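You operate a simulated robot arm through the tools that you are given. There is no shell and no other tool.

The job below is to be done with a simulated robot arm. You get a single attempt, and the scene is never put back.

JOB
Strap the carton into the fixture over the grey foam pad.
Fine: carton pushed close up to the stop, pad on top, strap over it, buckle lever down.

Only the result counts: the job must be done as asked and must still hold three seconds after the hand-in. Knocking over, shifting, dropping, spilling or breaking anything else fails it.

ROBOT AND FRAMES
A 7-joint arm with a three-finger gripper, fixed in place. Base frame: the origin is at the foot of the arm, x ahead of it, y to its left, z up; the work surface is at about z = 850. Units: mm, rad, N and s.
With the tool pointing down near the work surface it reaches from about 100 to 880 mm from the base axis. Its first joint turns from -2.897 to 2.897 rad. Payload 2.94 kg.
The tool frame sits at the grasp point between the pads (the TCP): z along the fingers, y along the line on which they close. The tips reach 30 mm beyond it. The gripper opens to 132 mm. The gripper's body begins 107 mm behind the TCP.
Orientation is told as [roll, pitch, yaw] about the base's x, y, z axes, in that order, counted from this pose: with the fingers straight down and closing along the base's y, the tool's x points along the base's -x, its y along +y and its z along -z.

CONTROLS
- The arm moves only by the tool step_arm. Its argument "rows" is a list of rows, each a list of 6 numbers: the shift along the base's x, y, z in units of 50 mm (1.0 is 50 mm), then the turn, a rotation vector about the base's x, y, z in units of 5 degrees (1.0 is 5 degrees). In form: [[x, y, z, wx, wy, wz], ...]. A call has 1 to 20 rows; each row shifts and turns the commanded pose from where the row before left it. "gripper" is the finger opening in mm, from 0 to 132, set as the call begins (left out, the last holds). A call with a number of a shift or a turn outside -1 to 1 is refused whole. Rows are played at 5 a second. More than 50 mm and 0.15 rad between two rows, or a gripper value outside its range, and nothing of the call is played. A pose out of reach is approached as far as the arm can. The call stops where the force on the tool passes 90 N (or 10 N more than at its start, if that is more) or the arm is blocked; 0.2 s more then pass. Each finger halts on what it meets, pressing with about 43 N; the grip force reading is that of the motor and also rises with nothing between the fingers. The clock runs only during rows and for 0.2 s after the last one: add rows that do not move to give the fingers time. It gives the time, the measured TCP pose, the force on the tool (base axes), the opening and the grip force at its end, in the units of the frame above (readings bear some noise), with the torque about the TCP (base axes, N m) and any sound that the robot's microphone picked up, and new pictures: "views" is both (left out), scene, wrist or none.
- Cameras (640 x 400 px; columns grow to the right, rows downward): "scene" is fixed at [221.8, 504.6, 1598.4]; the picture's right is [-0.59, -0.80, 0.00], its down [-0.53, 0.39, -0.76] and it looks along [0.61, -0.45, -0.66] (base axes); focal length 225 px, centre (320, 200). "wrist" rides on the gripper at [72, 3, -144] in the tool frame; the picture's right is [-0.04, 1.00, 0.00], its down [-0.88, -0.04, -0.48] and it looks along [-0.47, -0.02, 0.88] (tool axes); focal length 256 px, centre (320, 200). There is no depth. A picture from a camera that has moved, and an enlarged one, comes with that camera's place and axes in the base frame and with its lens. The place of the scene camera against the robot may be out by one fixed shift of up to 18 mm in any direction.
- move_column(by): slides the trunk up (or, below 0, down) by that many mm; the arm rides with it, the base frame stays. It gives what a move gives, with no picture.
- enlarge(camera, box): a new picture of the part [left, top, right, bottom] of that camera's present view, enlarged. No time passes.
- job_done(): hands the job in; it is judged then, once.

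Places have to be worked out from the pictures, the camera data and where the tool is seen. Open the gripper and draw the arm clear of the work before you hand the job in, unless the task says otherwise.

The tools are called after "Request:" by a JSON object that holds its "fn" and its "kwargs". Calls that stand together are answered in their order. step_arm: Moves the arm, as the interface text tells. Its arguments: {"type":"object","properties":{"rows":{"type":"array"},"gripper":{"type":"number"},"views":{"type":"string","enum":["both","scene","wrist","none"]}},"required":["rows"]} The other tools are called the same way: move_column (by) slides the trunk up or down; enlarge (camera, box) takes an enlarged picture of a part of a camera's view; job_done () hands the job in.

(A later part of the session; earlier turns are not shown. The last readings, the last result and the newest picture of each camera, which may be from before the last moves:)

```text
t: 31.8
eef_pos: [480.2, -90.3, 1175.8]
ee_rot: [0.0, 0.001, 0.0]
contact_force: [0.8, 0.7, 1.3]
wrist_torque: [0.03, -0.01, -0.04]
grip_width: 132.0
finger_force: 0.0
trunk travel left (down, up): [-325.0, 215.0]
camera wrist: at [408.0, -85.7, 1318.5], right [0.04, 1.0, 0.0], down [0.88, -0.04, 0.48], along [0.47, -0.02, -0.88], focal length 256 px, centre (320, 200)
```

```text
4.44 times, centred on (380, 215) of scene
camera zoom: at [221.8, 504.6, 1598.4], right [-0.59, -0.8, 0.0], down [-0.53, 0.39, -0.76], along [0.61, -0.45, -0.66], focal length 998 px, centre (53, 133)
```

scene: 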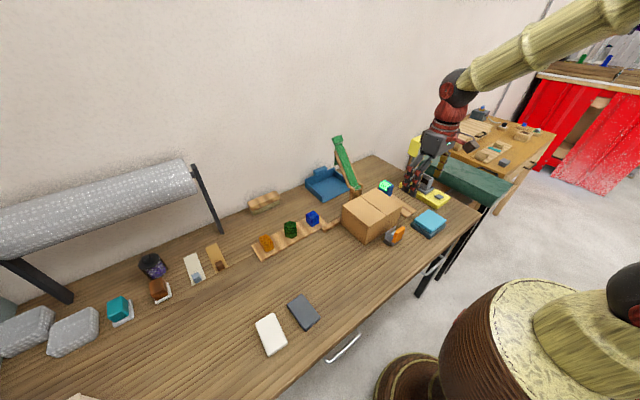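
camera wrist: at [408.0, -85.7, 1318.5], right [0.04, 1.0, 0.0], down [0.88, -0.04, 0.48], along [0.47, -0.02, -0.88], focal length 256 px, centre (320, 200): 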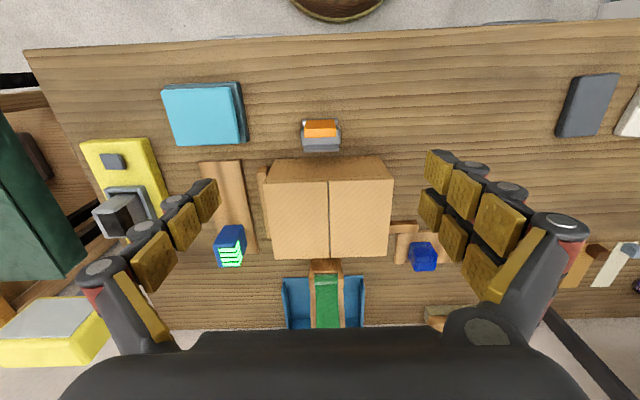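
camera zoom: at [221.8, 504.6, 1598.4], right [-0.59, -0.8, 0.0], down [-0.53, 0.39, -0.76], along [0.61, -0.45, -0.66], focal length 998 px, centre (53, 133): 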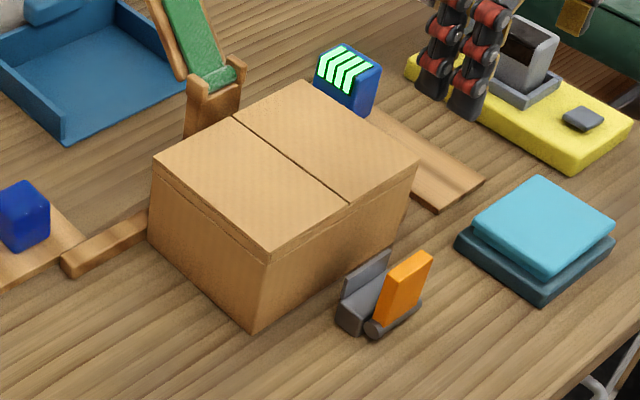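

The carton is now square and against the rail (−x face ≈566), but its −y face is around y≈−175…, so maybe a gap to the stop (≈−192). I return to the +y side, this time at yaw −83° to compensate for the prongs, and push −y again.

Request:
{"fn": "step_arm", "kwargs": {"rows": [[0.2, 0.24, 0, 0, 0, -1], [0.2, 0.24, 0, 0, 0, -1], [0.2, 0.24, 0, 0, 0, -1], [0.2, 0.24, 0, 0, 0, -1], [0.2, 0.24, 0, 0, 0, -1], [0.2, 0.24, 0, 0, 0, -1], [0.2, 0.24, 0, 0, 0, -1], [0.2, 0.24, 0, 0, 0, -1], [0.2, 0.24, 0, 0, 0, -1], [0.2, 0.24, 0, 0, 0, -1], [0.2, 0.24, 0, 0, 0, -1], [0.2, 0.24, 0, 0, 0, -1], [0.2, 0.24, 0, 0, 0, -1], [0.2, 0.24, 0, 0, 0, -1], [0.2, 0.24, 0, 0, 0, -1], [0.2, 0.24, 0, 0, 0, -1], [0, 0, 0, 0, 0, -0.6], [0, 0, 0, 0, 0, 0]], "gripper": 90, "views": "wrist"}}

Request:
{"fn": "enlarge", "kwargs": {"camera": "wrist", "box": [200, 60, 460, 330]}}

```text
t: 35.6
eef_pos: [641.9, 105.2, 1174.1]
ee_rot: [-0.001, -0.002, -1.451]
contact_force: [-0.4, 0.1, -0.1]
wrist_torque: [0.01, -0.01, 0.05]
grip_width: 90.1
finger_force: 0.1
trunk travel left (down, up): [-325.0, 215.0]
camera wrist: at [635.9, 177.0, 1318.7], right [1.0, 0.08, 0.0], down [0.07, -0.88, 0.48], along [0.04, -0.47, -0.88], focal length 256 px, centre (320, 200)
```

wrist: 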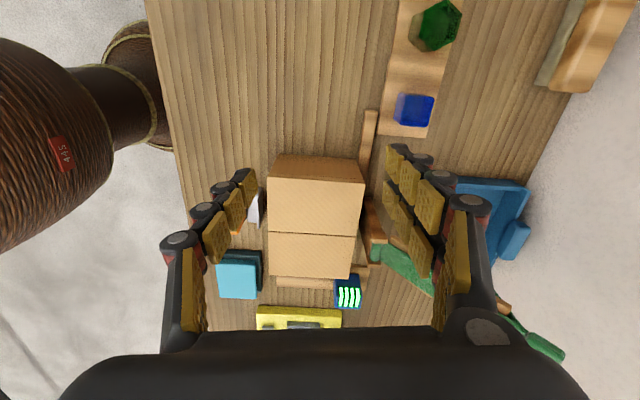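

```text
1.48 times, centred on (330, 195) of wrist
camera zoom: at [635.9, 177.0, 1318.7], right [1.0, 0.08, 0.0], down [0.07, -0.88, 0.48], along [0.04, -0.47, -0.88], focal length 379 px, centre (305, 207)
```

zoom: 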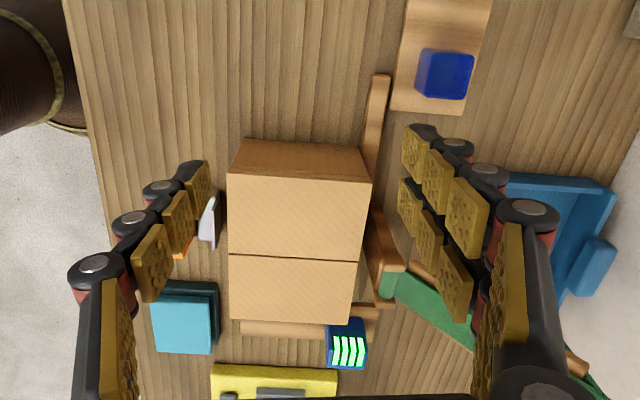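

Carton is visible and square. I lower at y≈105 and then push −y until contact with the stop.

Request:
{"fn": "step_arm", "kwargs": {"rows": [[0, 0, -0.9, 0, 0, 0], [0, 0, -0.9, 0, 0, 0], [0, 0, -0.9, 0, 0, 0], [0, 0, -0.9, 0, 0, 0], [0, 0, -0.9, 0, 0, 0], [0, 0, -0.9, 0, 0, 0], [0, 0, 0, 0, 0, 0]], "views": "wrist"}}

Request:
{"fn": "step_arm", "kwargs": {"rows": [[0, -0.5, 0, 0, 0, 0], [0, -0.3, 0, 0, 0, 0], [0, -0.2, 0, 0, 0, 0], [0, -0.1, 0, 0, 0, 0], [0, -0.1, 0, 0, 0, 0], [0, 0, 0, 0, 0, 0]], "views": "both"}}

```text
t: 37.2
eef_pos: [640.7, 103.5, 903.7]
ee_rot: [0.001, 0.0, -1.449]
contact_force: [0.4, -0.4, 0.2]
wrist_torque: [0.0, -0.01, -0.01]
grip_width: 90.2
finger_force: 0.1
trunk travel left (down, up): [-325.0, 215.0]
camera wrist: at [635.1, 177.4, 1047.7], right [1.0, 0.08, 0.0], down [0.07, -0.88, 0.48], along [0.04, -0.47, -0.88], focal length 256 px, centre (320, 200)
```

wrist: 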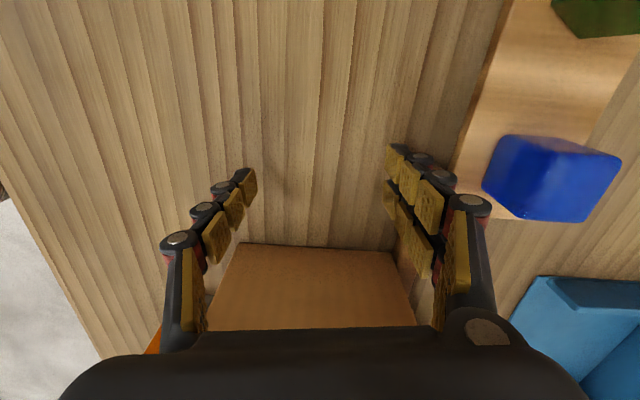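

```text
t: 38.6
eef_pos: [641.9, 43.7, 904.8]
ee_rot: [-0.002, -0.002, -1.448]
contact_force: [-0.2, 0.0, -0.1]
wrist_torque: [0.01, -0.02, -0.01]
grip_width: 90.2
finger_force: 0.0
trunk travel left (down, up): [-325.0, 215.0]
camera wrist: at [636.0, 117.3, 1047.9], right [1.0, 0.08, 0.0], down [0.07, -0.88, 0.48], along [0.04, -0.47, -0.88], focal length 256 px, centre (320, 200)
```

scene: 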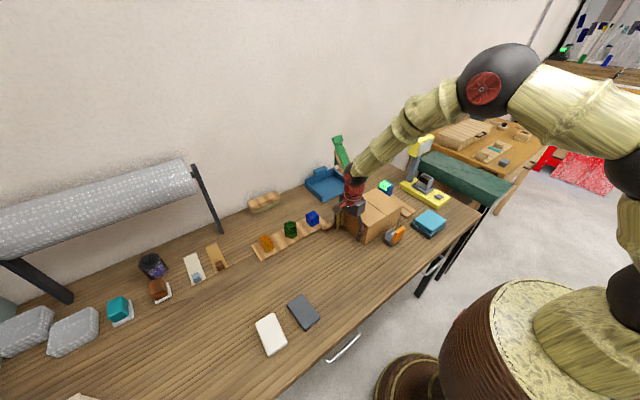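
wrist: 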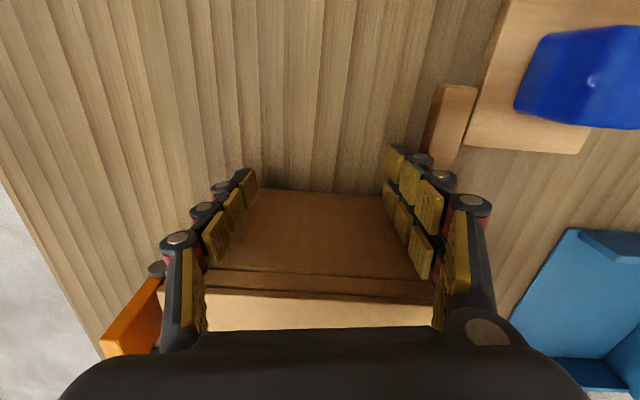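

No contact yet at y≈44. I continue in small steps until the force rises.

Request:
{"fn": "step_arm", "kwargs": {"rows": [[0, -0.1, 0, 0, 0, 0], [0, -0.1, 0, 0, 0, 0], [0, -0.1, 0, 0, 0, 0], [0, 0, 0, 0, 0, 0]], "views": "none"}}

Request:
{"fn": "step_arm", "kwargs": {"rows": [[0, -0.06, 0, 0, 0, 0], [0, -0.06, 0, 0, 0, 0], [0, 0, 0, 0, 0, 0]], "views": "wrist"}}

```text
t: 39.6
eef_pos: [641.1, 29.1, 904.6]
ee_rot: [-0.001, -0.001, -1.449]
contact_force: [-0.1, 6.3, 2.1]
wrist_torque: [0.1, -0.13, 0.14]
grip_width: 90.4
finger_force: 0.1
trunk travel left (down, up): [-325.0, 215.0]
```

```text
t: 40.4
eef_pos: [641.3, 24.6, 906.4]
ee_rot: [-0.003, 0.0, -1.448]
contact_force: [0.7, 13.1, -0.1]
wrist_torque: [0.28, -0.02, 0.44]
grip_width: 90.9
finger_force: 0.5
trunk travel left (down, up): [-325.0, 215.0]
camera wrist: at [635.0, 96.9, 1048.5], right [1.0, 0.08, 0.0], down [0.07, -0.88, 0.48], along [0.04, -0.47, -0.88], focal length 256 px, centre (320, 200)
```

wrist: 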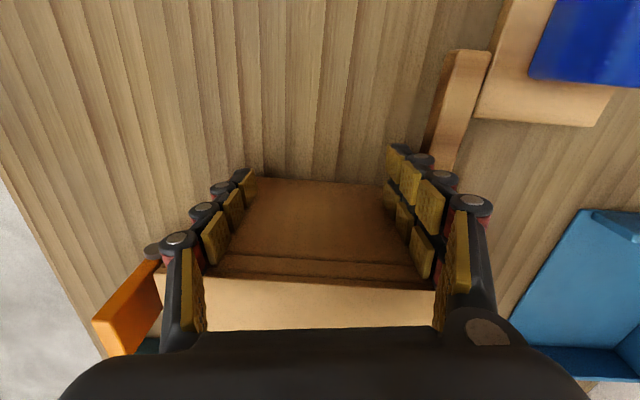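

13 N and rising; another small step to confirm the stop contact.

Request:
{"fn": "step_arm", "kwargs": {"rows": [[0, -0.06, 0, 0, 0, 0], [0, -0.04, 0, 0, 0, 0], [0, 0, 0, 0, 0, 0], [0, 0, 0, 0, 0, 0]], "views": "none"}}

```text
t: 41.4
eef_pos: [641.1, 24.2, 905.3]
ee_rot: [-0.003, -0.003, -1.447]
contact_force: [-9.2, 63.8, -1.1]
wrist_torque: [0.89, 0.13, 1.84]
grip_width: 90.4
finger_force: 0.3
trunk travel left (down, up): [-325.0, 215.0]
```

Firm against the stop (64 N, contact held within the stop's span). Backing off and raising to check alignment.

Request:
{"fn": "step_arm", "kwargs": {"rows": [[0, 0.1, 0, 0, 0, 0], [0, 0.4, 0, 0, 0, 0], [0, 0.6, 0, 0, 0, 0], [0, 0, 0.9, 0, 0, 0], [0, 0, 0.9, 0, 0, 0], [0, 0, 0.9, 0, 0, 0], [0, 0, 0.9, 0, 0, 0], [0, 0, 0.9, 0, 0, 0], [0, 0, 0.9, 0, 0, 0], [0, 0, 0, 0, 0, 0]], "views": "both"}}

Request:
{"fn": "enlarge", "kwargs": {"camera": "wrist", "box": [200, 60, 460, 330]}}

Request:
{"fn": "enlarge", "kwargs": {"camera": "scene", "box": [320, 170, 440, 260]}}

```text
t: 43.6
eef_pos: [639.2, 74.8, 1176.1]
ee_rot: [0.0, 0.0, -1.449]
contact_force: [0.1, 0.8, 0.2]
wrist_torque: [0.03, -0.02, -0.03]
grip_width: 89.9
finger_force: 0.0
trunk travel left (down, up): [-325.0, 215.0]
camera wrist: at [633.9, 146.5, 1319.7], right [1.0, 0.08, 0.0], down [0.07, -0.88, 0.48], along [0.04, -0.47, -0.88], focal length 256 px, centre (320, 200)
```

scene: 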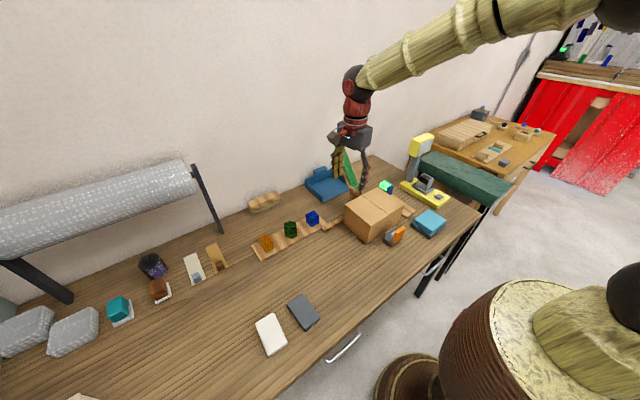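
wrist: 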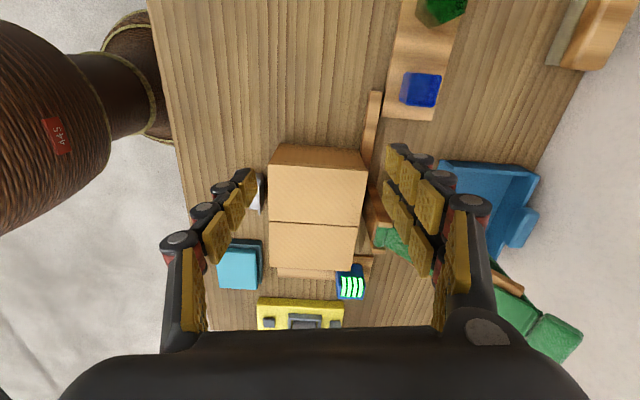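

```text
1.48 times, centred on (330, 195) of wrist
camera zoom: at [633.9, 146.5, 1319.7], right [1.0, 0.08, 0.0], down [0.07, -0.88, 0.48], along [0.04, -0.47, -0.88], focal length 379 px, centre (305, 207)
```

zoom: 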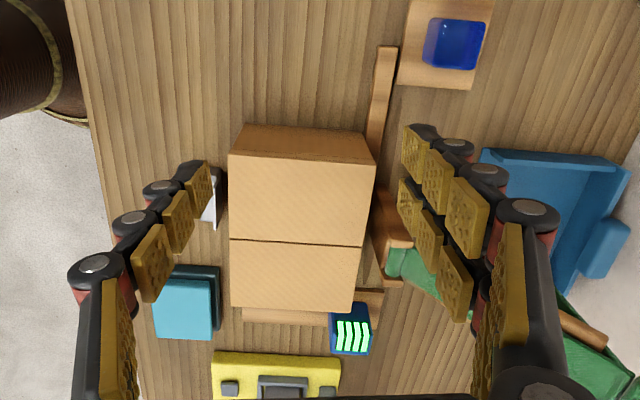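

```text
4.44 times, centred on (380, 215) of scene
camera zoom: at [221.8, 504.6, 1598.4], right [-0.59, -0.8, 0.0], down [-0.53, 0.39, -0.76], along [0.61, -0.45, -0.66], focal length 998 px, centre (53, 133)
```

zoom: 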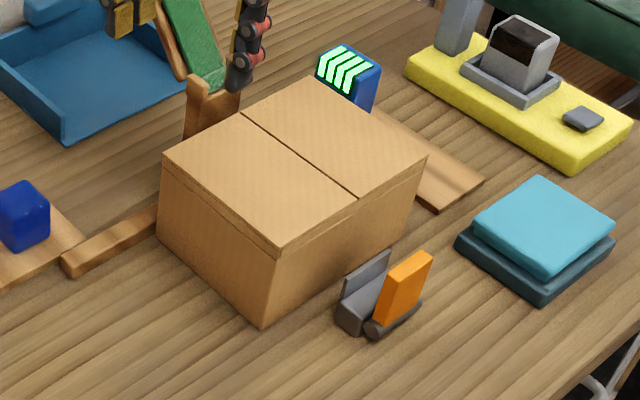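

Carton looks square: +y face at y≈10, −x face ≈571, against rail and stop. Next the grey foam pad: I go above it (≈(499,364)) with yaw back to 0 to measure it.

Request:
{"fn": "step_arm", "kwargs": {"rows": [[-0.18, 0.33, 0, 0, 0, 1], [-0.18, 0.33, 0, 0, 0, 1], [-0.18, 0.33, 0, 0, 0, 1], [-0.18, 0.33, 0, 0, 0, 1], [-0.18, 0.33, 0, 0, 0, 1], [-0.18, 0.33, 0, 0, 0, 1], [-0.18, 0.33, 0, 0, 0, 1], [-0.18, 0.33, 0, 0, 0, 1], [-0.18, 0.33, 0, 0, 0, 1], [-0.18, 0.33, 0, 0, 0, 1], [-0.18, 0.33, 0, 0, 0, 1], [-0.18, 0.33, 0, 0, 0, 1], [-0.18, 0.33, 0, 0, 0, 1], [-0.18, 0.33, 0, 0, 0, 1], [-0.18, 0.33, 0, 0, 0, 1], [-0.18, 0.33, 0, 0, 0, 1], [-0.16, 0.33, 0, 0, 0, 0.6], [0, 0, 0, 0, 0, 0]], "gripper": 90, "views": "both"}}

Request:
{"fn": "enlarge", "kwargs": {"camera": "wrist", "box": [220, 60, 480, 220]}}

```text
t: 47.4
eef_pos: [488.4, 354.5, 1175.4]
ee_rot: [0.0, 0.0, 0.001]
contact_force: [0.1, -0.6, -0.4]
wrist_torque: [-0.03, 0.02, -0.01]
grip_width: 90.2
finger_force: 0.0
trunk travel left (down, up): [-325.0, 215.0]
camera wrist: at [416.9, 357.6, 1318.8], right [0.04, 1.0, 0.0], down [0.88, -0.04, 0.48], along [0.48, -0.02, -0.88], focal length 256 px, centre (320, 200)
```

scene: 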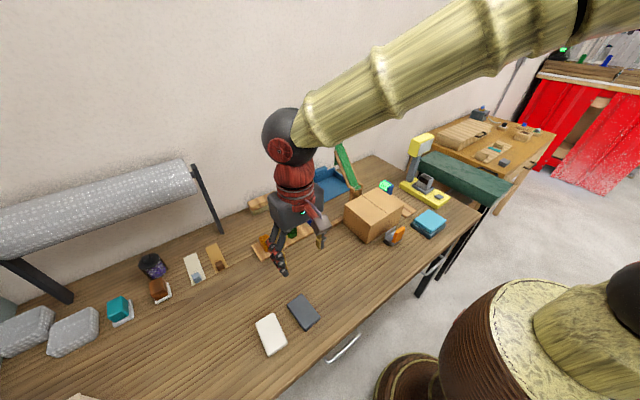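
wrist: 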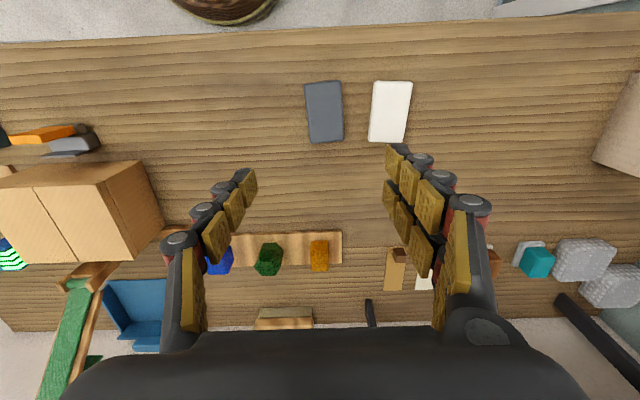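

```text
2.46 times, centred on (350, 140) of wrist
camera zoom: at [416.9, 357.6, 1318.8], right [0.04, 1.0, 0.0], down [0.88, -0.04, 0.48], along [0.48, -0.02, -0.88], focal length 630 px, centre (246, 348)
```

zoom: 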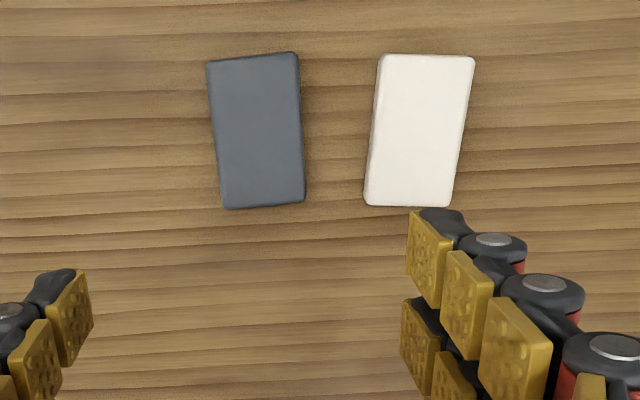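

The grey pad is ~100×60 mm, centred at ≈(497, 363), yaw ≈+2.5°; the white pad starts ≈45 mm further in +y. I align and descend to just above it.

Request:
{"fn": "step_arm", "kwargs": {"rows": [[0.18, 0.18, -0.6, 0, 0, 0.5], [0, 0, -0.9, 0, 0, 0], [0, 0, -0.9, 0, 0, 0], [0, 0, -0.9, 0, 0, 0], [0, 0, -0.9, 0, 0, 0], [0, 0, -0.7, 0, 0, 0], [0, 0, 0, 0, 0, 0]], "gripper": 86, "views": "both"}}

Request:
{"fn": "enlarge", "kwargs": {"camera": "scene", "box": [230, 250, 350, 360]}}

```text
t: 49.0
eef_pos: [500.9, 363.7, 931.1]
ee_rot: [0.0, 0.0, 0.044]
contact_force: [-0.3, -0.4, 0.3]
wrist_torque: [0.01, 0.0, 0.01]
grip_width: 86.1
finger_force: 0.1
trunk travel left (down, up): [-325.0, 215.0]
camera wrist: at [427.7, 363.9, 1074.1], right [0.0, 1.0, 0.0], down [0.88, 0.0, 0.48], along [0.48, 0.0, -0.88], focal length 256 px, centre (320, 200)
```

scene: 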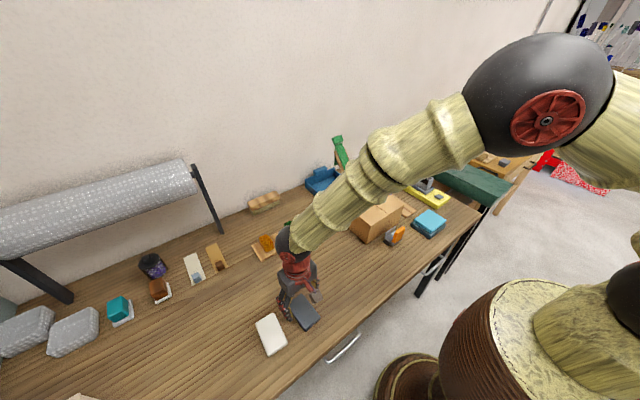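
wrist: 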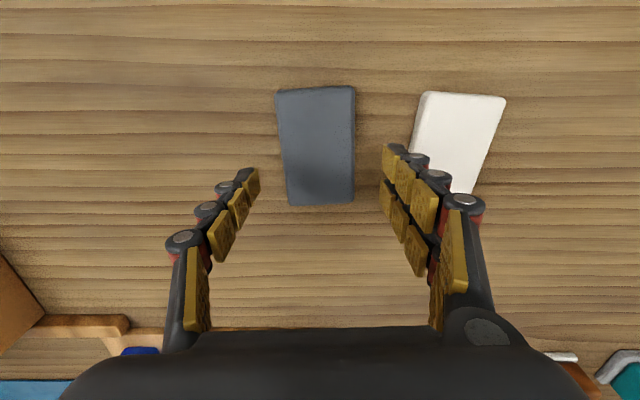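

```text
3.64 times, centred on (290, 305) of scene
camera zoom: at [221.8, 504.6, 1598.4], right [-0.59, -0.8, 0.0], down [-0.53, 0.39, -0.76], along [0.61, -0.45, -0.66], focal length 817 px, centre (429, -182)
```

zoom: 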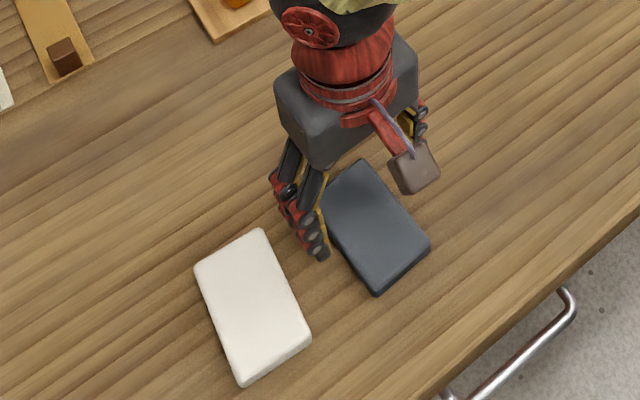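

Well centred over the pad, the +y prongs will land in the gap to the white pad. I descend to tips ≈3 mm above the table.

Request:
{"fn": "step_arm", "kwargs": {"rows": [[-0.06, 0, -0.4, 0, 0, 0], [0, 0, -0.3, 0, 0, 0], [0, 0, -0.2, 0, 0, 0], [0, 0, 0, 0, 0, 0]], "views": "both"}}

Request:
{"fn": "enlarge", "kwargs": {"camera": "wrist", "box": [200, 80, 440, 280]}}

Request:
{"fn": "enlarge", "kwargs": {"camera": "scene", "box": [230, 250, 350, 360]}}

```text
t: 50.0
eef_pos: [496.3, 361.5, 884.9]
ee_rot: [0.0, 0.0, 0.043]
contact_force: [-0.2, -0.2, 0.5]
wrist_torque: [0.02, 0.0, 0.01]
grip_width: 86.0
finger_force: 0.0
trunk travel left (down, up): [-325.0, 215.0]
camera wrist: at [424.5, 363.2, 1028.2], right [0.0, 1.0, 0.0], down [0.88, 0.0, 0.48], along [0.48, 0.0, -0.88], focal length 256 px, centre (320, 200)
```

scene: 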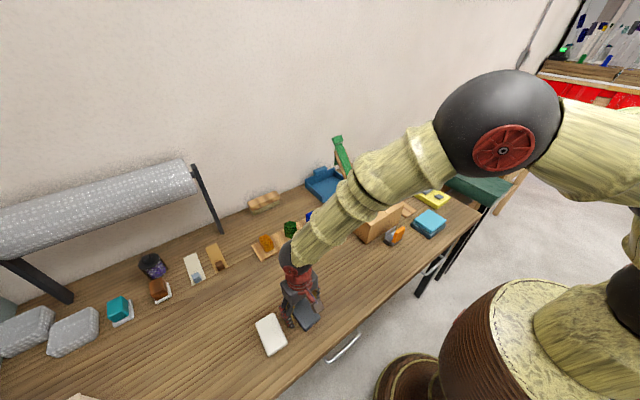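
wrist: 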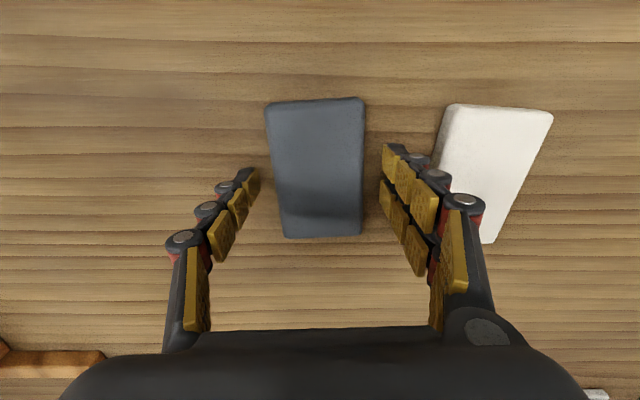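

```text
2.00 times, centred on (320, 180) of wrist
camera zoom: at [424.5, 363.2, 1028.2], right [0.0, 1.0, 0.0], down [0.88, 0.0, 0.48], along [0.48, 0.0, -0.88], focal length 512 px, centre (320, 240)
```

zoom: 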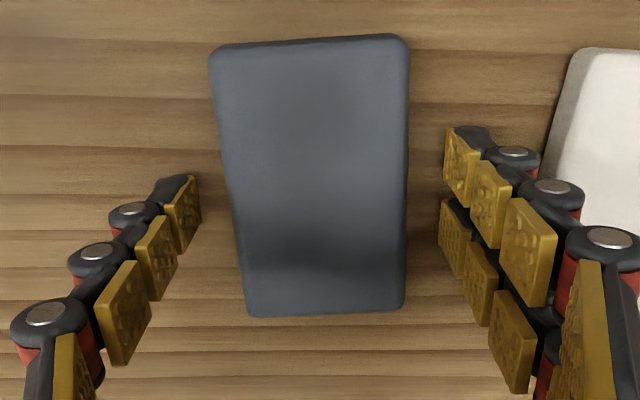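

```text
3.64 times, centred on (290, 305) of scene
camera zoom: at [221.8, 504.6, 1598.4], right [-0.59, -0.8, 0.0], down [-0.53, 0.39, -0.76], along [0.61, -0.45, -0.66], focal length 817 px, centre (429, -182)
```

zoom: 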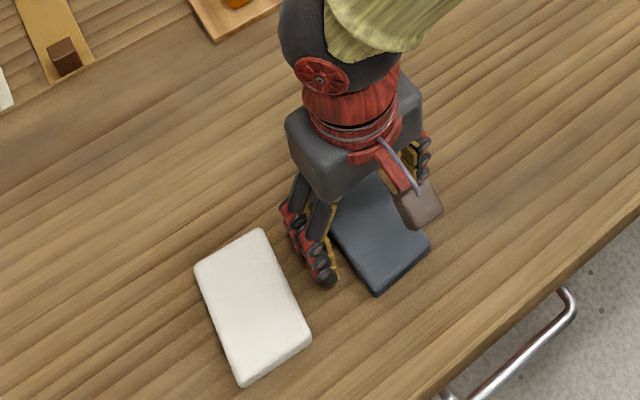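

Tips straddle the pad symmetrically, 5 mm above the table. I close the gripper on it.

Request:
{"fn": "step_arm", "kwargs": {"rows": [[0, 0, -0.03, 0, 0, 0], [0, 0, 0, 0, 0, 0], [0, 0, 0, 0, 0, 0], [0, 0, 0, 0, 0, 0], [0, 0, 0, 0, 0, 0]], "gripper": 50, "views": "wrist"}}

```text
t: 51.2
eef_pos: [495.5, 363.1, 884.4]
ee_rot: [-0.001, 0.0, 0.044]
contact_force: [-0.3, 0.5, 1.1]
wrist_torque: [-0.07, 0.01, 0.04]
grip_width: 60.6
finger_force: 43.4
trunk travel left (down, up): [-325.0, 215.0]
camera wrist: at [424.4, 363.7, 1027.2], right [0.0, 1.0, 0.0], down [0.88, 0.0, 0.48], along [0.48, 0.0, -0.88], focal length 256 px, centre (320, 200)
```

wrist: 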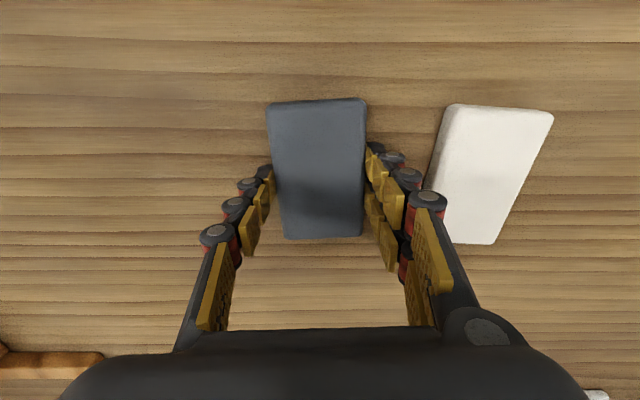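

Pad gripped at 60.6 mm with 43 N. I lift it.

Request:
{"fn": "step_arm", "kwargs": {"rows": [[0, 0, 0.2, 0, 0, 0], [0, 0, 0.4, 0, 0, 0], [0, 0, 0.6, 0, 0, 0], [0, 0, 0.8, 0, 0, 0], [0, 0, 0.8, 0, 0, 0], [0, 0, 0.8, 0, 0, 0], [0, 0, 0.8, 0, 0, 0], [0, 0, 0, 0, 0, 0]], "views": "both"}}

```text
t: 53.0
eef_pos: [495.8, 362.1, 1103.1]
ee_rot: [-0.001, 0.0, 0.044]
contact_force: [0.0, 0.0, -0.2]
wrist_torque: [0.01, 0.01, -0.03]
grip_width: 60.5
finger_force: 43.4
trunk travel left (down, up): [-325.0, 215.0]
camera wrist: at [422.9, 363.6, 1245.9], right [0.0, 1.0, 0.0], down [0.88, 0.0, 0.48], along [0.48, 0.0, -0.88], focal length 256 px, centre (320, 200)
```

scene: 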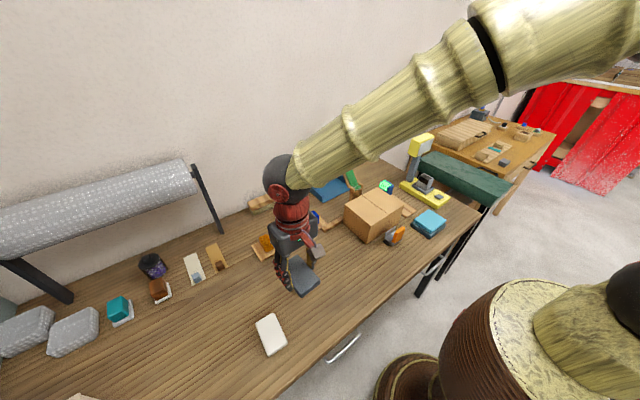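
wrist: 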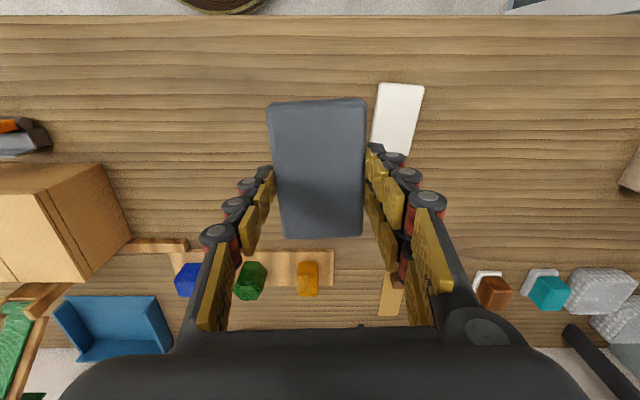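

Pad is held level. I carry it over the carton to about (641, −89), removing the 2.5° yaw.

Request:
{"fn": "step_arm", "kwargs": {"rows": [[0.29, -0.9, 0, 0, 0, -0.05], [0.29, -0.9, 0, 0, 0, -0.05], [0.29, -0.9, 0, 0, 0, -0.05], [0.29, -0.9, 0, 0, 0, -0.05], [0.29, -0.9, 0, 0, 0, -0.05], [0.29, -0.9, 0, 0, 0, -0.05], [0.29, -0.9, 0, 0, 0, -0.05], [0.29, -0.9, 0, 0, 0, -0.05], [0.29, -0.9, 0, 0, 0, -0.05], [0.29, -0.9, 0, 0, 0, -0.05], [0, 0, 0, 0, 0, 0]], "views": "both"}}

Request:
{"fn": "enlarge", "kwargs": {"camera": "scene", "box": [320, 120, 450, 260]}}

Request:
{"fn": "enlarge", "kwargs": {"camera": "wrist", "box": [190, 50, 450, 300]}}

```text
t: 55.4
eef_pos: [640.5, -86.8, 1104.0]
ee_rot: [0.0, 0.001, 0.001]
contact_force: [-0.2, -0.3, 0.3]
wrist_torque: [-0.01, 0.01, 0.04]
grip_width: 60.6
finger_force: 43.1
trunk travel left (down, up): [-325.0, 215.0]
camera wrist: at [568.3, -83.2, 1248.5], right [0.04, 1.0, 0.0], down [0.88, -0.04, 0.48], along [0.48, -0.02, -0.88], focal length 256 px, centre (320, 200)
```

scene: 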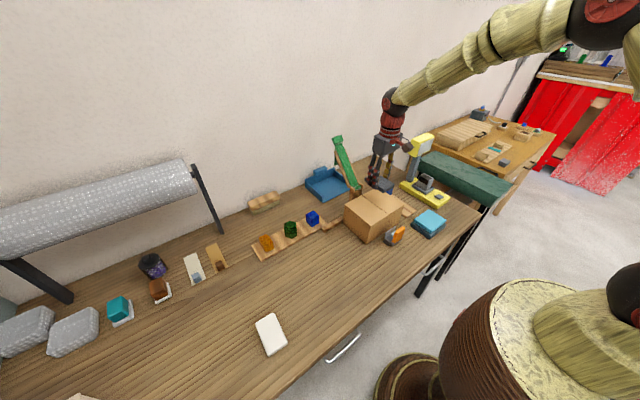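
wrist: 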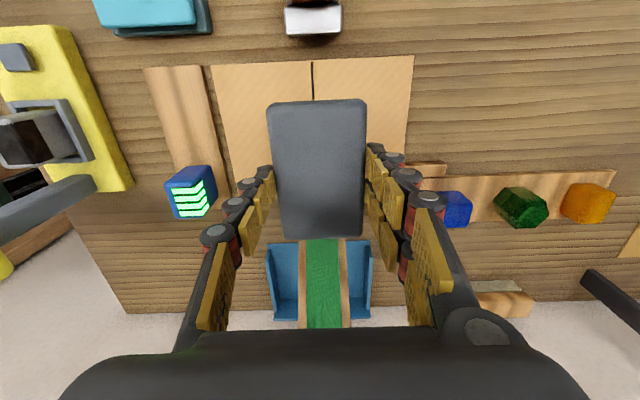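

```text
2.86 times, centred on (385, 190) of scene
camera zoom: at [221.8, 504.6, 1598.4], right [-0.59, -0.8, 0.0], down [-0.53, 0.39, -0.76], along [0.61, -0.45, -0.66], focal length 642 px, centre (134, 229)
```

zoom: 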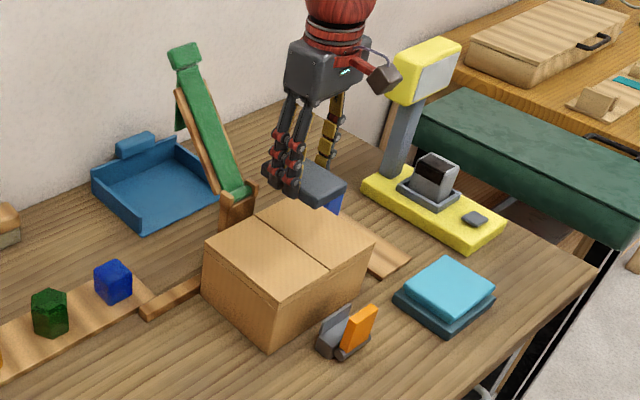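

```text
1.60 times, centred on (320, 175) of wrist
camera zoom: at [568.3, -83.2, 1248.5], right [0.04, 1.0, 0.0], down [0.88, -0.04, 0.48], along [0.48, -0.02, -0.88], focal length 410 px, centre (320, 240)
```

zoom: 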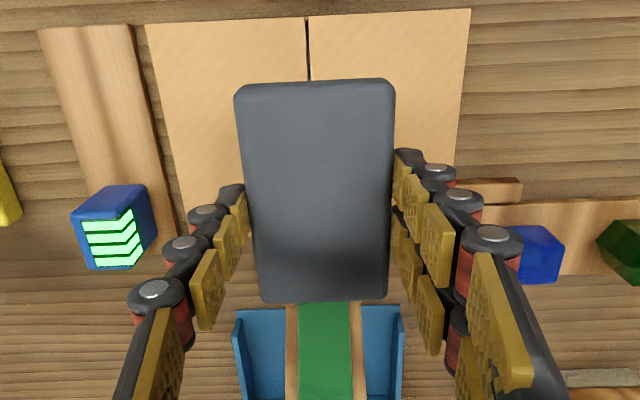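

Pad is above the carton, aligned with the strap line. I descend to just above the top surface.

Request:
{"fn": "step_arm", "kwargs": {"rows": [[0.02, -0.04, -0.7, 0, 0, 0], [0, 0, -0.7, 0, 0, 0], [0, 0, -0.4, 0, 0, 0], [0, 0, -0.16, 0, 0, 0], [0, 0, 0, 0, 0, 0]], "views": "both"}}

Request:
{"fn": "enlarge", "kwargs": {"camera": "scene", "box": [330, 150, 430, 250]}}

```text
t: 56.6
eef_pos: [641.2, -89.9, 1005.6]
ee_rot: [0.0, 0.0, 0.001]
contact_force: [-0.6, 0.2, 0.2]
wrist_torque: [0.02, -0.01, 0.04]
grip_width: 60.6
finger_force: 42.1
trunk travel left (down, up): [-325.0, 215.0]
camera wrist: at [569.1, -86.0, 1148.6], right [0.04, 1.0, 0.0], down [0.88, -0.04, 0.48], along [0.48, -0.02, -0.88], focal length 256 px, centre (320, 200)
```

scene: 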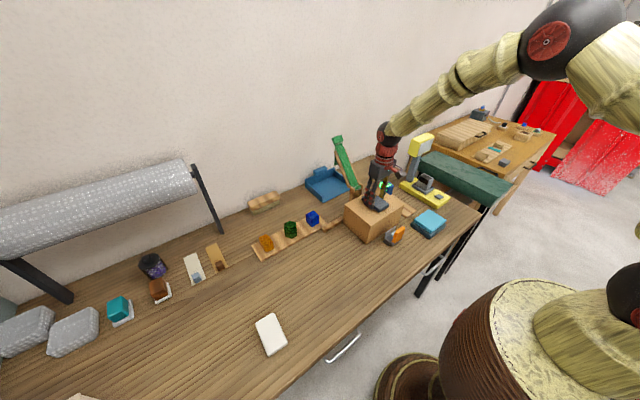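
wrist: 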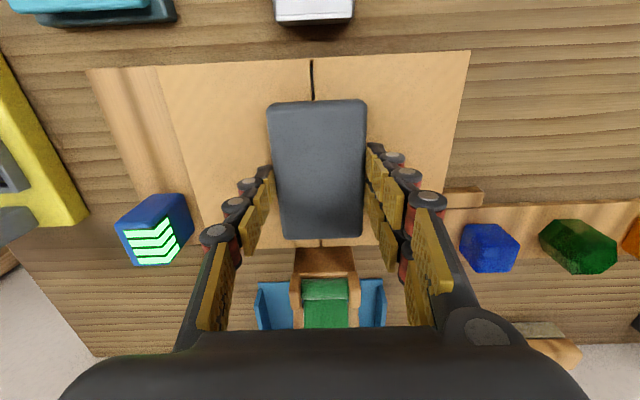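

```text
4.00 times, centred on (380, 200) of scene
camera zoom: at [221.8, 504.6, 1598.4], right [-0.59, -0.8, 0.0], down [-0.53, 0.39, -0.76], along [0.61, -0.45, -0.66], focal length 898 px, centre (80, 200)
```

zoom: 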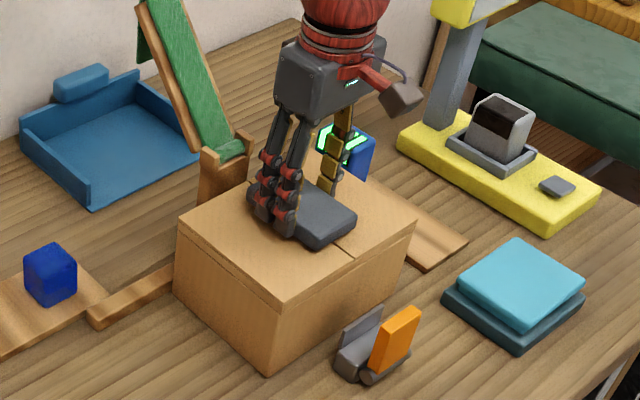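

Carton measured: −x face ≈568, y from −192 to +10 — flush with the stop. I lower the pad slowly, checking force.

Request:
{"fn": "step_arm", "kwargs": {"rows": [[0, 0, -0.08, 0, 0, 0], [0, 0, -0.06, 0, 0, 0], [0, 0, 0, 0, 0, 0]], "views": "none"}}

Request:
{"fn": "step_arm", "kwargs": {"rows": [[0, 0, -0.04, 0, 0, 0], [0, 0, -0.04, 0, 0, 0], [0, 0, 0, 0, 0, 0]], "views": "none"}}

```text
t: 57.4
eef_pos: [641.7, -88.7, 998.3]
ee_rot: [0.0, 0.0, -0.001]
contact_force: [0.0, 0.4, 0.6]
wrist_torque: [-0.02, -0.02, -0.06]
grip_width: 60.6
finger_force: 43.1
trunk travel left (down, up): [-325.0, 215.0]
```

```text
t: 58.2
eef_pos: [640.7, -89.8, 998.2]
ee_rot: [0.0, -0.005, -0.001]
contact_force: [-3.2, -0.9, 26.9]
wrist_torque: [0.05, 0.73, 0.01]
grip_width: 60.5
finger_force: 42.7
trunk travel left (down, up): [-325.0, 215.0]
```

Contact at TCP z≈998 (27 N). I relax a couple of mm and open the fingers.

Request:
{"fn": "step_arm", "kwargs": {"rows": [[0, 0, 0.06, 0, 0, 0], [0, 0, 0.02, 0, 0, 0], [0, 0, 0, 0, 0, 0]], "views": "none"}}

Request:
{"fn": "step_arm", "kwargs": {"rows": [[0, 0, 0, 0, 0, 0], [0, 0, 0, 0, 0, 0], [0, 0, 0, 0, 0, 0]], "gripper": 90, "views": "wrist"}}

```text
t: 59.0
eef_pos: [640.9, -88.0, 998.1]
ee_rot: [0.001, 0.0, 0.0]
contact_force: [5.3, -1.4, 6.1]
wrist_torque: [-0.04, -0.51, -0.04]
grip_width: 60.5
finger_force: 43.2
trunk travel left (down, up): [-325.0, 215.0]
```

```text
t: 59.8
eef_pos: [640.5, -89.4, 997.8]
ee_rot: [0.0, 0.002, -0.001]
contact_force: [-0.5, -0.5, 0.5]
wrist_torque: [0.02, 0.01, -0.01]
grip_width: 90.2
finger_force: 0.0
trunk travel left (down, up): [-325.0, 215.0]
camera wrist: at [568.7, -84.8, 1142.3], right [0.04, 1.0, 0.0], down [0.88, -0.04, 0.47], along [0.47, -0.02, -0.88], focal length 256 px, centre (320, 200)
```

wrist: 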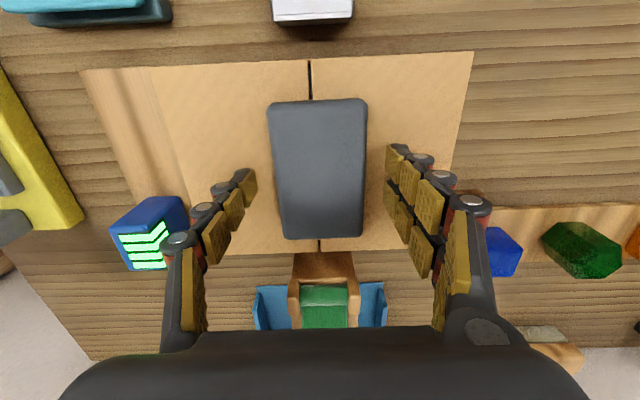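

The pad is released, centred on the carton. I rise clear and move to a side view to study the strap's tab and hanging tail before touching it.

Request:
{"fn": "step_arm", "kwargs": {"rows": [[0, 0, 0.3, 0, 0, 0], [0, 0, 0.8, 0, 0, 0], [0, 0, 0.9, 0, 0, 0], [0, 0, 0.9, 0, 0, 0], [0, 0, 0.9, 0, 0, 0], [0, 0.5, 0.6, 0, 0, 0], [0, 0.8, 0, 0, 0, 0], [0, 0.8, 0, 0, 0, 0], [0, 0.7, 0, 0, 0, 0], [0, 0, 0, 0, 0, 0]], "gripper": 132, "views": "both"}}

Request:
{"fn": "enlarge", "kwargs": {"camera": "scene", "box": [320, 120, 440, 260]}}

```text
t: 62.0
eef_pos: [640.8, 52.6, 1218.8]
ee_rot: [0.0, 0.001, -0.001]
contact_force: [0.7, -0.2, 0.6]
wrist_torque: [0.03, 0.0, -0.02]
grip_width: 132.3
finger_force: 0.1
trunk travel left (down, up): [-325.0, 215.0]
camera wrist: at [569.0, 55.1, 1362.2], right [0.04, 1.0, 0.0], down [0.88, -0.04, 0.48], along [0.47, -0.02, -0.88], focal length 256 px, centre (320, 200)
```

scene: 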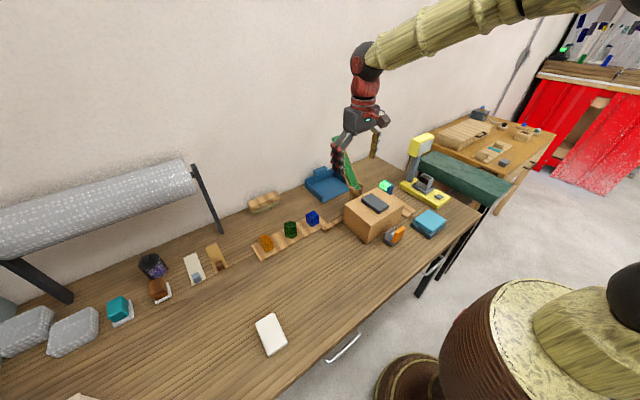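
wrist: 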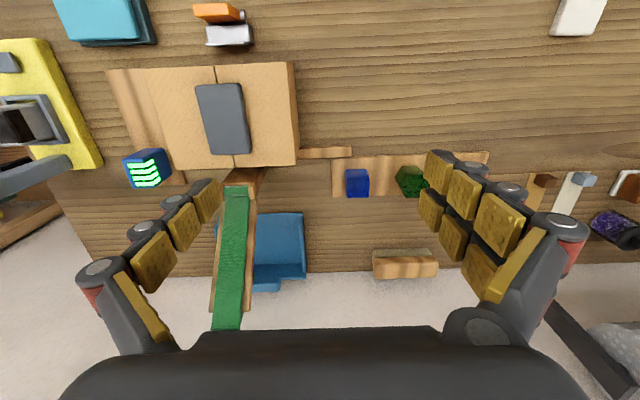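

```text
2.86 times, centred on (380, 190) of scene
camera zoom: at [221.8, 504.6, 1598.4], right [-0.59, -0.8, 0.0], down [-0.53, 0.39, -0.76], along [0.61, -0.45, -0.66], focal length 642 px, centre (149, 229)
```

zoom: 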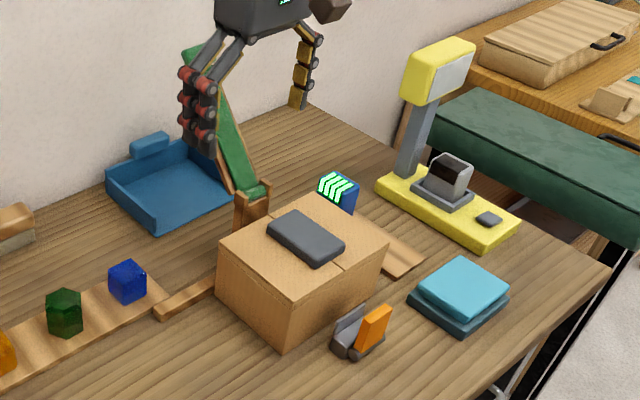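

The pad sits centred on the carton. Now I roll the wrist and move forward in x for a close side view of the strap.

Request:
{"fn": "step_arm", "kwargs": {"rows": [[0.27, 0.05, 0, -1, 0, 0], [0.27, 0.05, 0, -1, 0, 0], [0.27, 0.05, 0, -1, 0, 0], [0.27, 0.05, 0, -1, 0, 0], [0.27, 0.05, 0, -1, 0, 0], [0.27, 0.05, 0, -1, 0, 0], [0.27, 0.05, 0, -1, 0, 0], [0.27, 0.05, 0, -1, 0, 0], [0.27, 0.05, -0.4, -1, 0, 0], [0.27, 0.05, -0.6, -1, 0, 0], [0.27, 0.05, -0.6, -1, 0, 0], [0, 0, 0, 0, 0, 0]], "views": "wrist"}}

Request:
{"fn": "enlarge", "kwargs": {"camera": "wrist", "box": [140, 100, 420, 330]}}

```text
t: 64.6
eef_pos: [789.2, 78.2, 1138.2]
ee_rot: [-0.961, 0.0, 0.0]
contact_force: [-0.2, 1.0, 0.7]
wrist_torque: [0.01, 0.01, 0.0]
grip_width: 131.8
finger_force: 0.1
trunk travel left (down, up): [-325.0, 215.0]
camera wrist: at [717.2, 198.8, 1218.7], right [0.04, 0.57, -0.82], down [0.88, 0.37, 0.3], along [0.47, -0.73, -0.49], focal length 256 px, centre (320, 200)
```

wrist: 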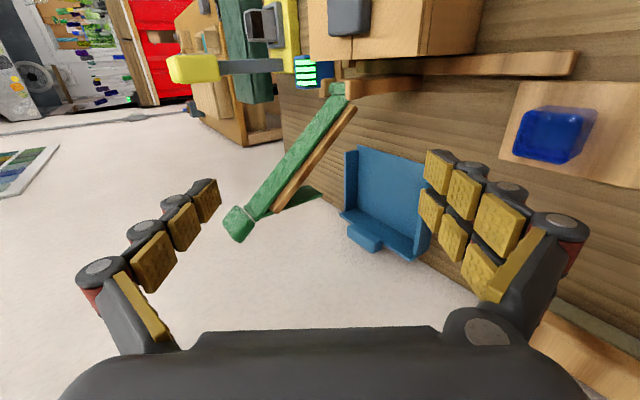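

```text
1.74 times, centred on (280, 215) of wrist
camera zoom: at [717.2, 198.8, 1218.7], right [0.04, 0.57, -0.82], down [0.88, 0.37, 0.3], along [0.47, -0.73, -0.49], focal length 445 px, centre (390, 174)
```

zoom: 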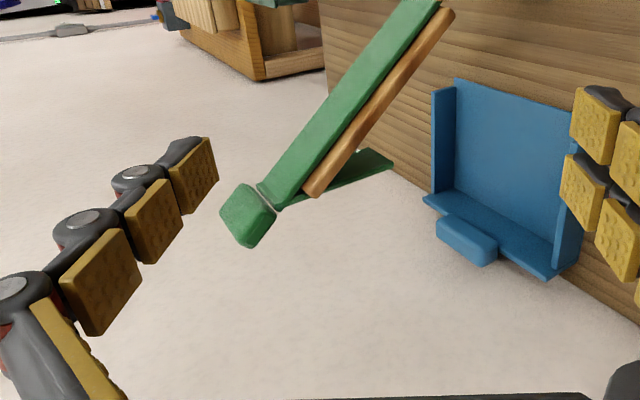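

Request:
{"fn": "enlarge", "kwargs": {"camera": "wrist", "box": [205, 160, 345, 250]}}

Request:
{"fn": "enlarge", "kwargs": {"camera": "wrist", "box": [270, 60, 390, 140]}}

Request:
{"fn": "enlarge", "kwargs": {"camera": "scene", "box": [325, 128, 375, 198]}}

```text
4.44 times, centred on (275, 205) of wrist
camera zoom: at [717.2, 198.8, 1218.7], right [0.04, 0.57, -0.82], down [0.88, 0.37, 0.3], along [0.47, -0.73, -0.49], focal length 1138 px, centre (520, 178)
```

zoom: 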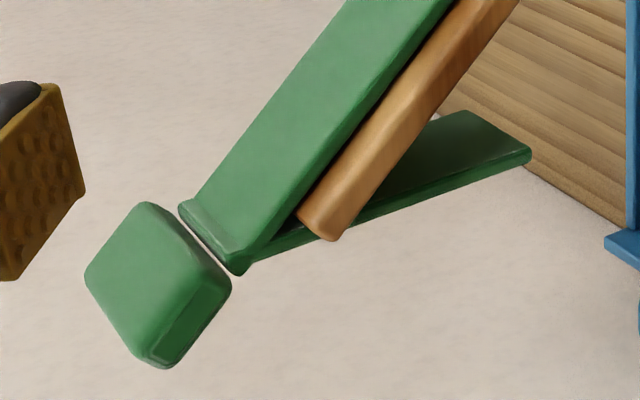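

```text
5.00 times, centred on (330, 100) of wrist
camera zoom: at [717.2, 198.8, 1218.7], right [0.04, 0.57, -0.82], down [0.88, 0.37, 0.3], along [0.47, -0.73, -0.49], focal length 1280 px, centre (270, 700)
```

zoom: 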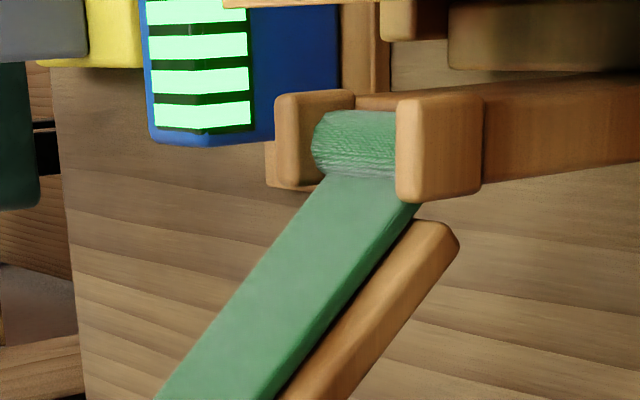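

```text
5.71 times, centred on (350, 163) of scene
camera zoom: at [221.8, 504.6, 1598.4], right [-0.59, -0.8, 0.0], down [-0.53, 0.39, -0.76], along [0.61, -0.45, -0.66], focal length 1284 px, centre (149, 411)
```

zoom: 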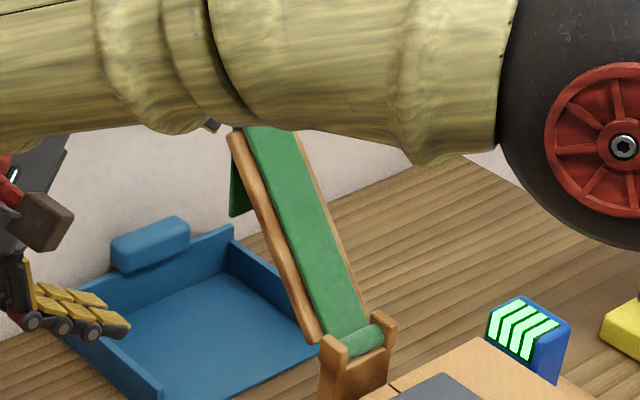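

The strap is a rigid band hinged at ≈(748,−88,990); its end is at ≈(885,1135), with a 51‑mm‑wide tab at ≈(895,−88,1151) and a hinged tail hanging ~100 mm straight down. I'll grip the tab by its ±y sides with the tool vertical and swing it over in an arc. First I straighten the tool and rise.

Request:
{"fn": "step_arm", "kwargs": {"rows": [[0, 0, 0.3, 1, 0, 0], [0, 0, 0.3, 1, 0, 0], [0, 0, 0.3, 1, 0, 0], [0, 0, 0.3, 1, 0, 0], [0, 0, 0.3, 1, 0, 0], [0, 0, 0.3, 1, 0, 0], [0, 0, 0.2, 1, 0, 0], [0, 0, 0.2, 1, 0, 0], [0, 0, 0.2, 1, 0, 0], [0, 0, 0.2, 1, 0, 0], [0, 0, 0.2, 1, 0, 0], [0, 0, 0, 0, 0, 0]], "gripper": 80, "views": "none"}}

Request:
{"fn": "step_arm", "kwargs": {"rows": [[0.4, -0.6, 0, 0, 0, 0], [0.4, -0.6, 0, 0, 0, 0], [0.4, -0.6, 0, 0, 0, 0], [0.4, -0.6, 0, 0, 0, 0], [0.4, -0.6, 0, 0, 0, 0], [0.1, -0.33, 0, 0, 0, 0], [0, 0, 0, 0, 0, 0]], "gripper": 80, "views": "both"}}

Request:
{"fn": "enlarge", "kwargs": {"camera": "scene", "box": [300, 80, 420, 220]}}

```text
t: 67.2
eef_pos: [790.0, 77.0, 1277.1]
ee_rot: [0.0, 0.0, 0.0]
contact_force: [0.6, -0.5, 0.1]
wrist_torque: [0.01, 0.02, 0.02]
grip_width: 80.2
finger_force: 0.0
trunk travel left (down, up): [-325.0, 215.0]
```

```text
t: 68.8
eef_pos: [848.6, -50.1, 1273.2]
ee_rot: [0.0, 0.0, -0.003]
contact_force: [0.0, -0.1, 0.2]
wrist_torque: [-0.01, -0.02, -0.02]
grip_width: 80.2
finger_force: 0.0
out of reach, approached as far as the arm can: row 4, 5, 6
trunk travel left (down, up): [-325.0, 215.0]
camera wrist: at [776.1, -45.9, 1416.0], right [0.04, 1.0, 0.0], down [0.88, -0.04, 0.48], along [0.47, -0.02, -0.88], focal length 256 px, centre (320, 200)
```

scene: 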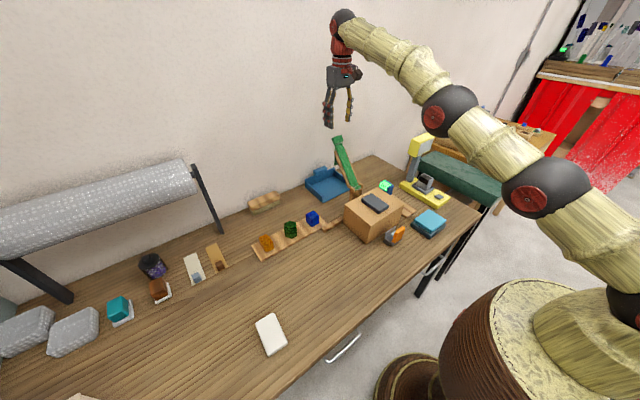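
wrist: 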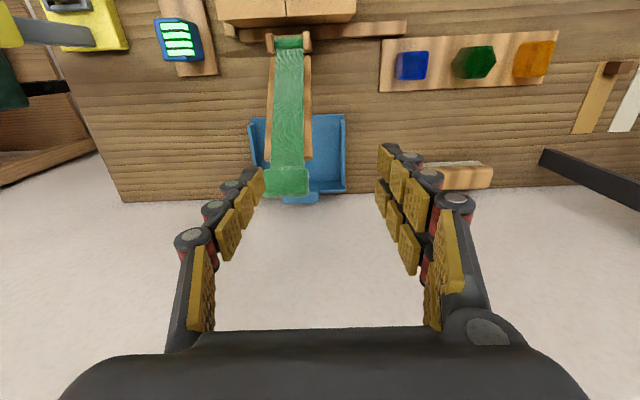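

```text
2.86 times, centred on (360, 150) of scene
camera zoom: at [221.8, 504.6, 1598.4], right [-0.59, -0.8, 0.0], down [-0.53, 0.39, -0.76], along [0.61, -0.45, -0.66], focal length 642 px, centre (206, 343)
```

zoom: 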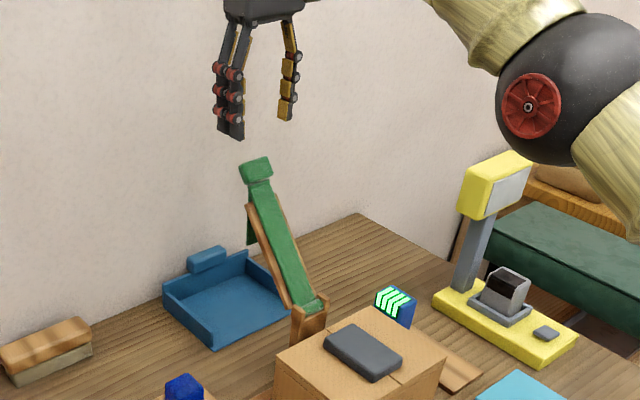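

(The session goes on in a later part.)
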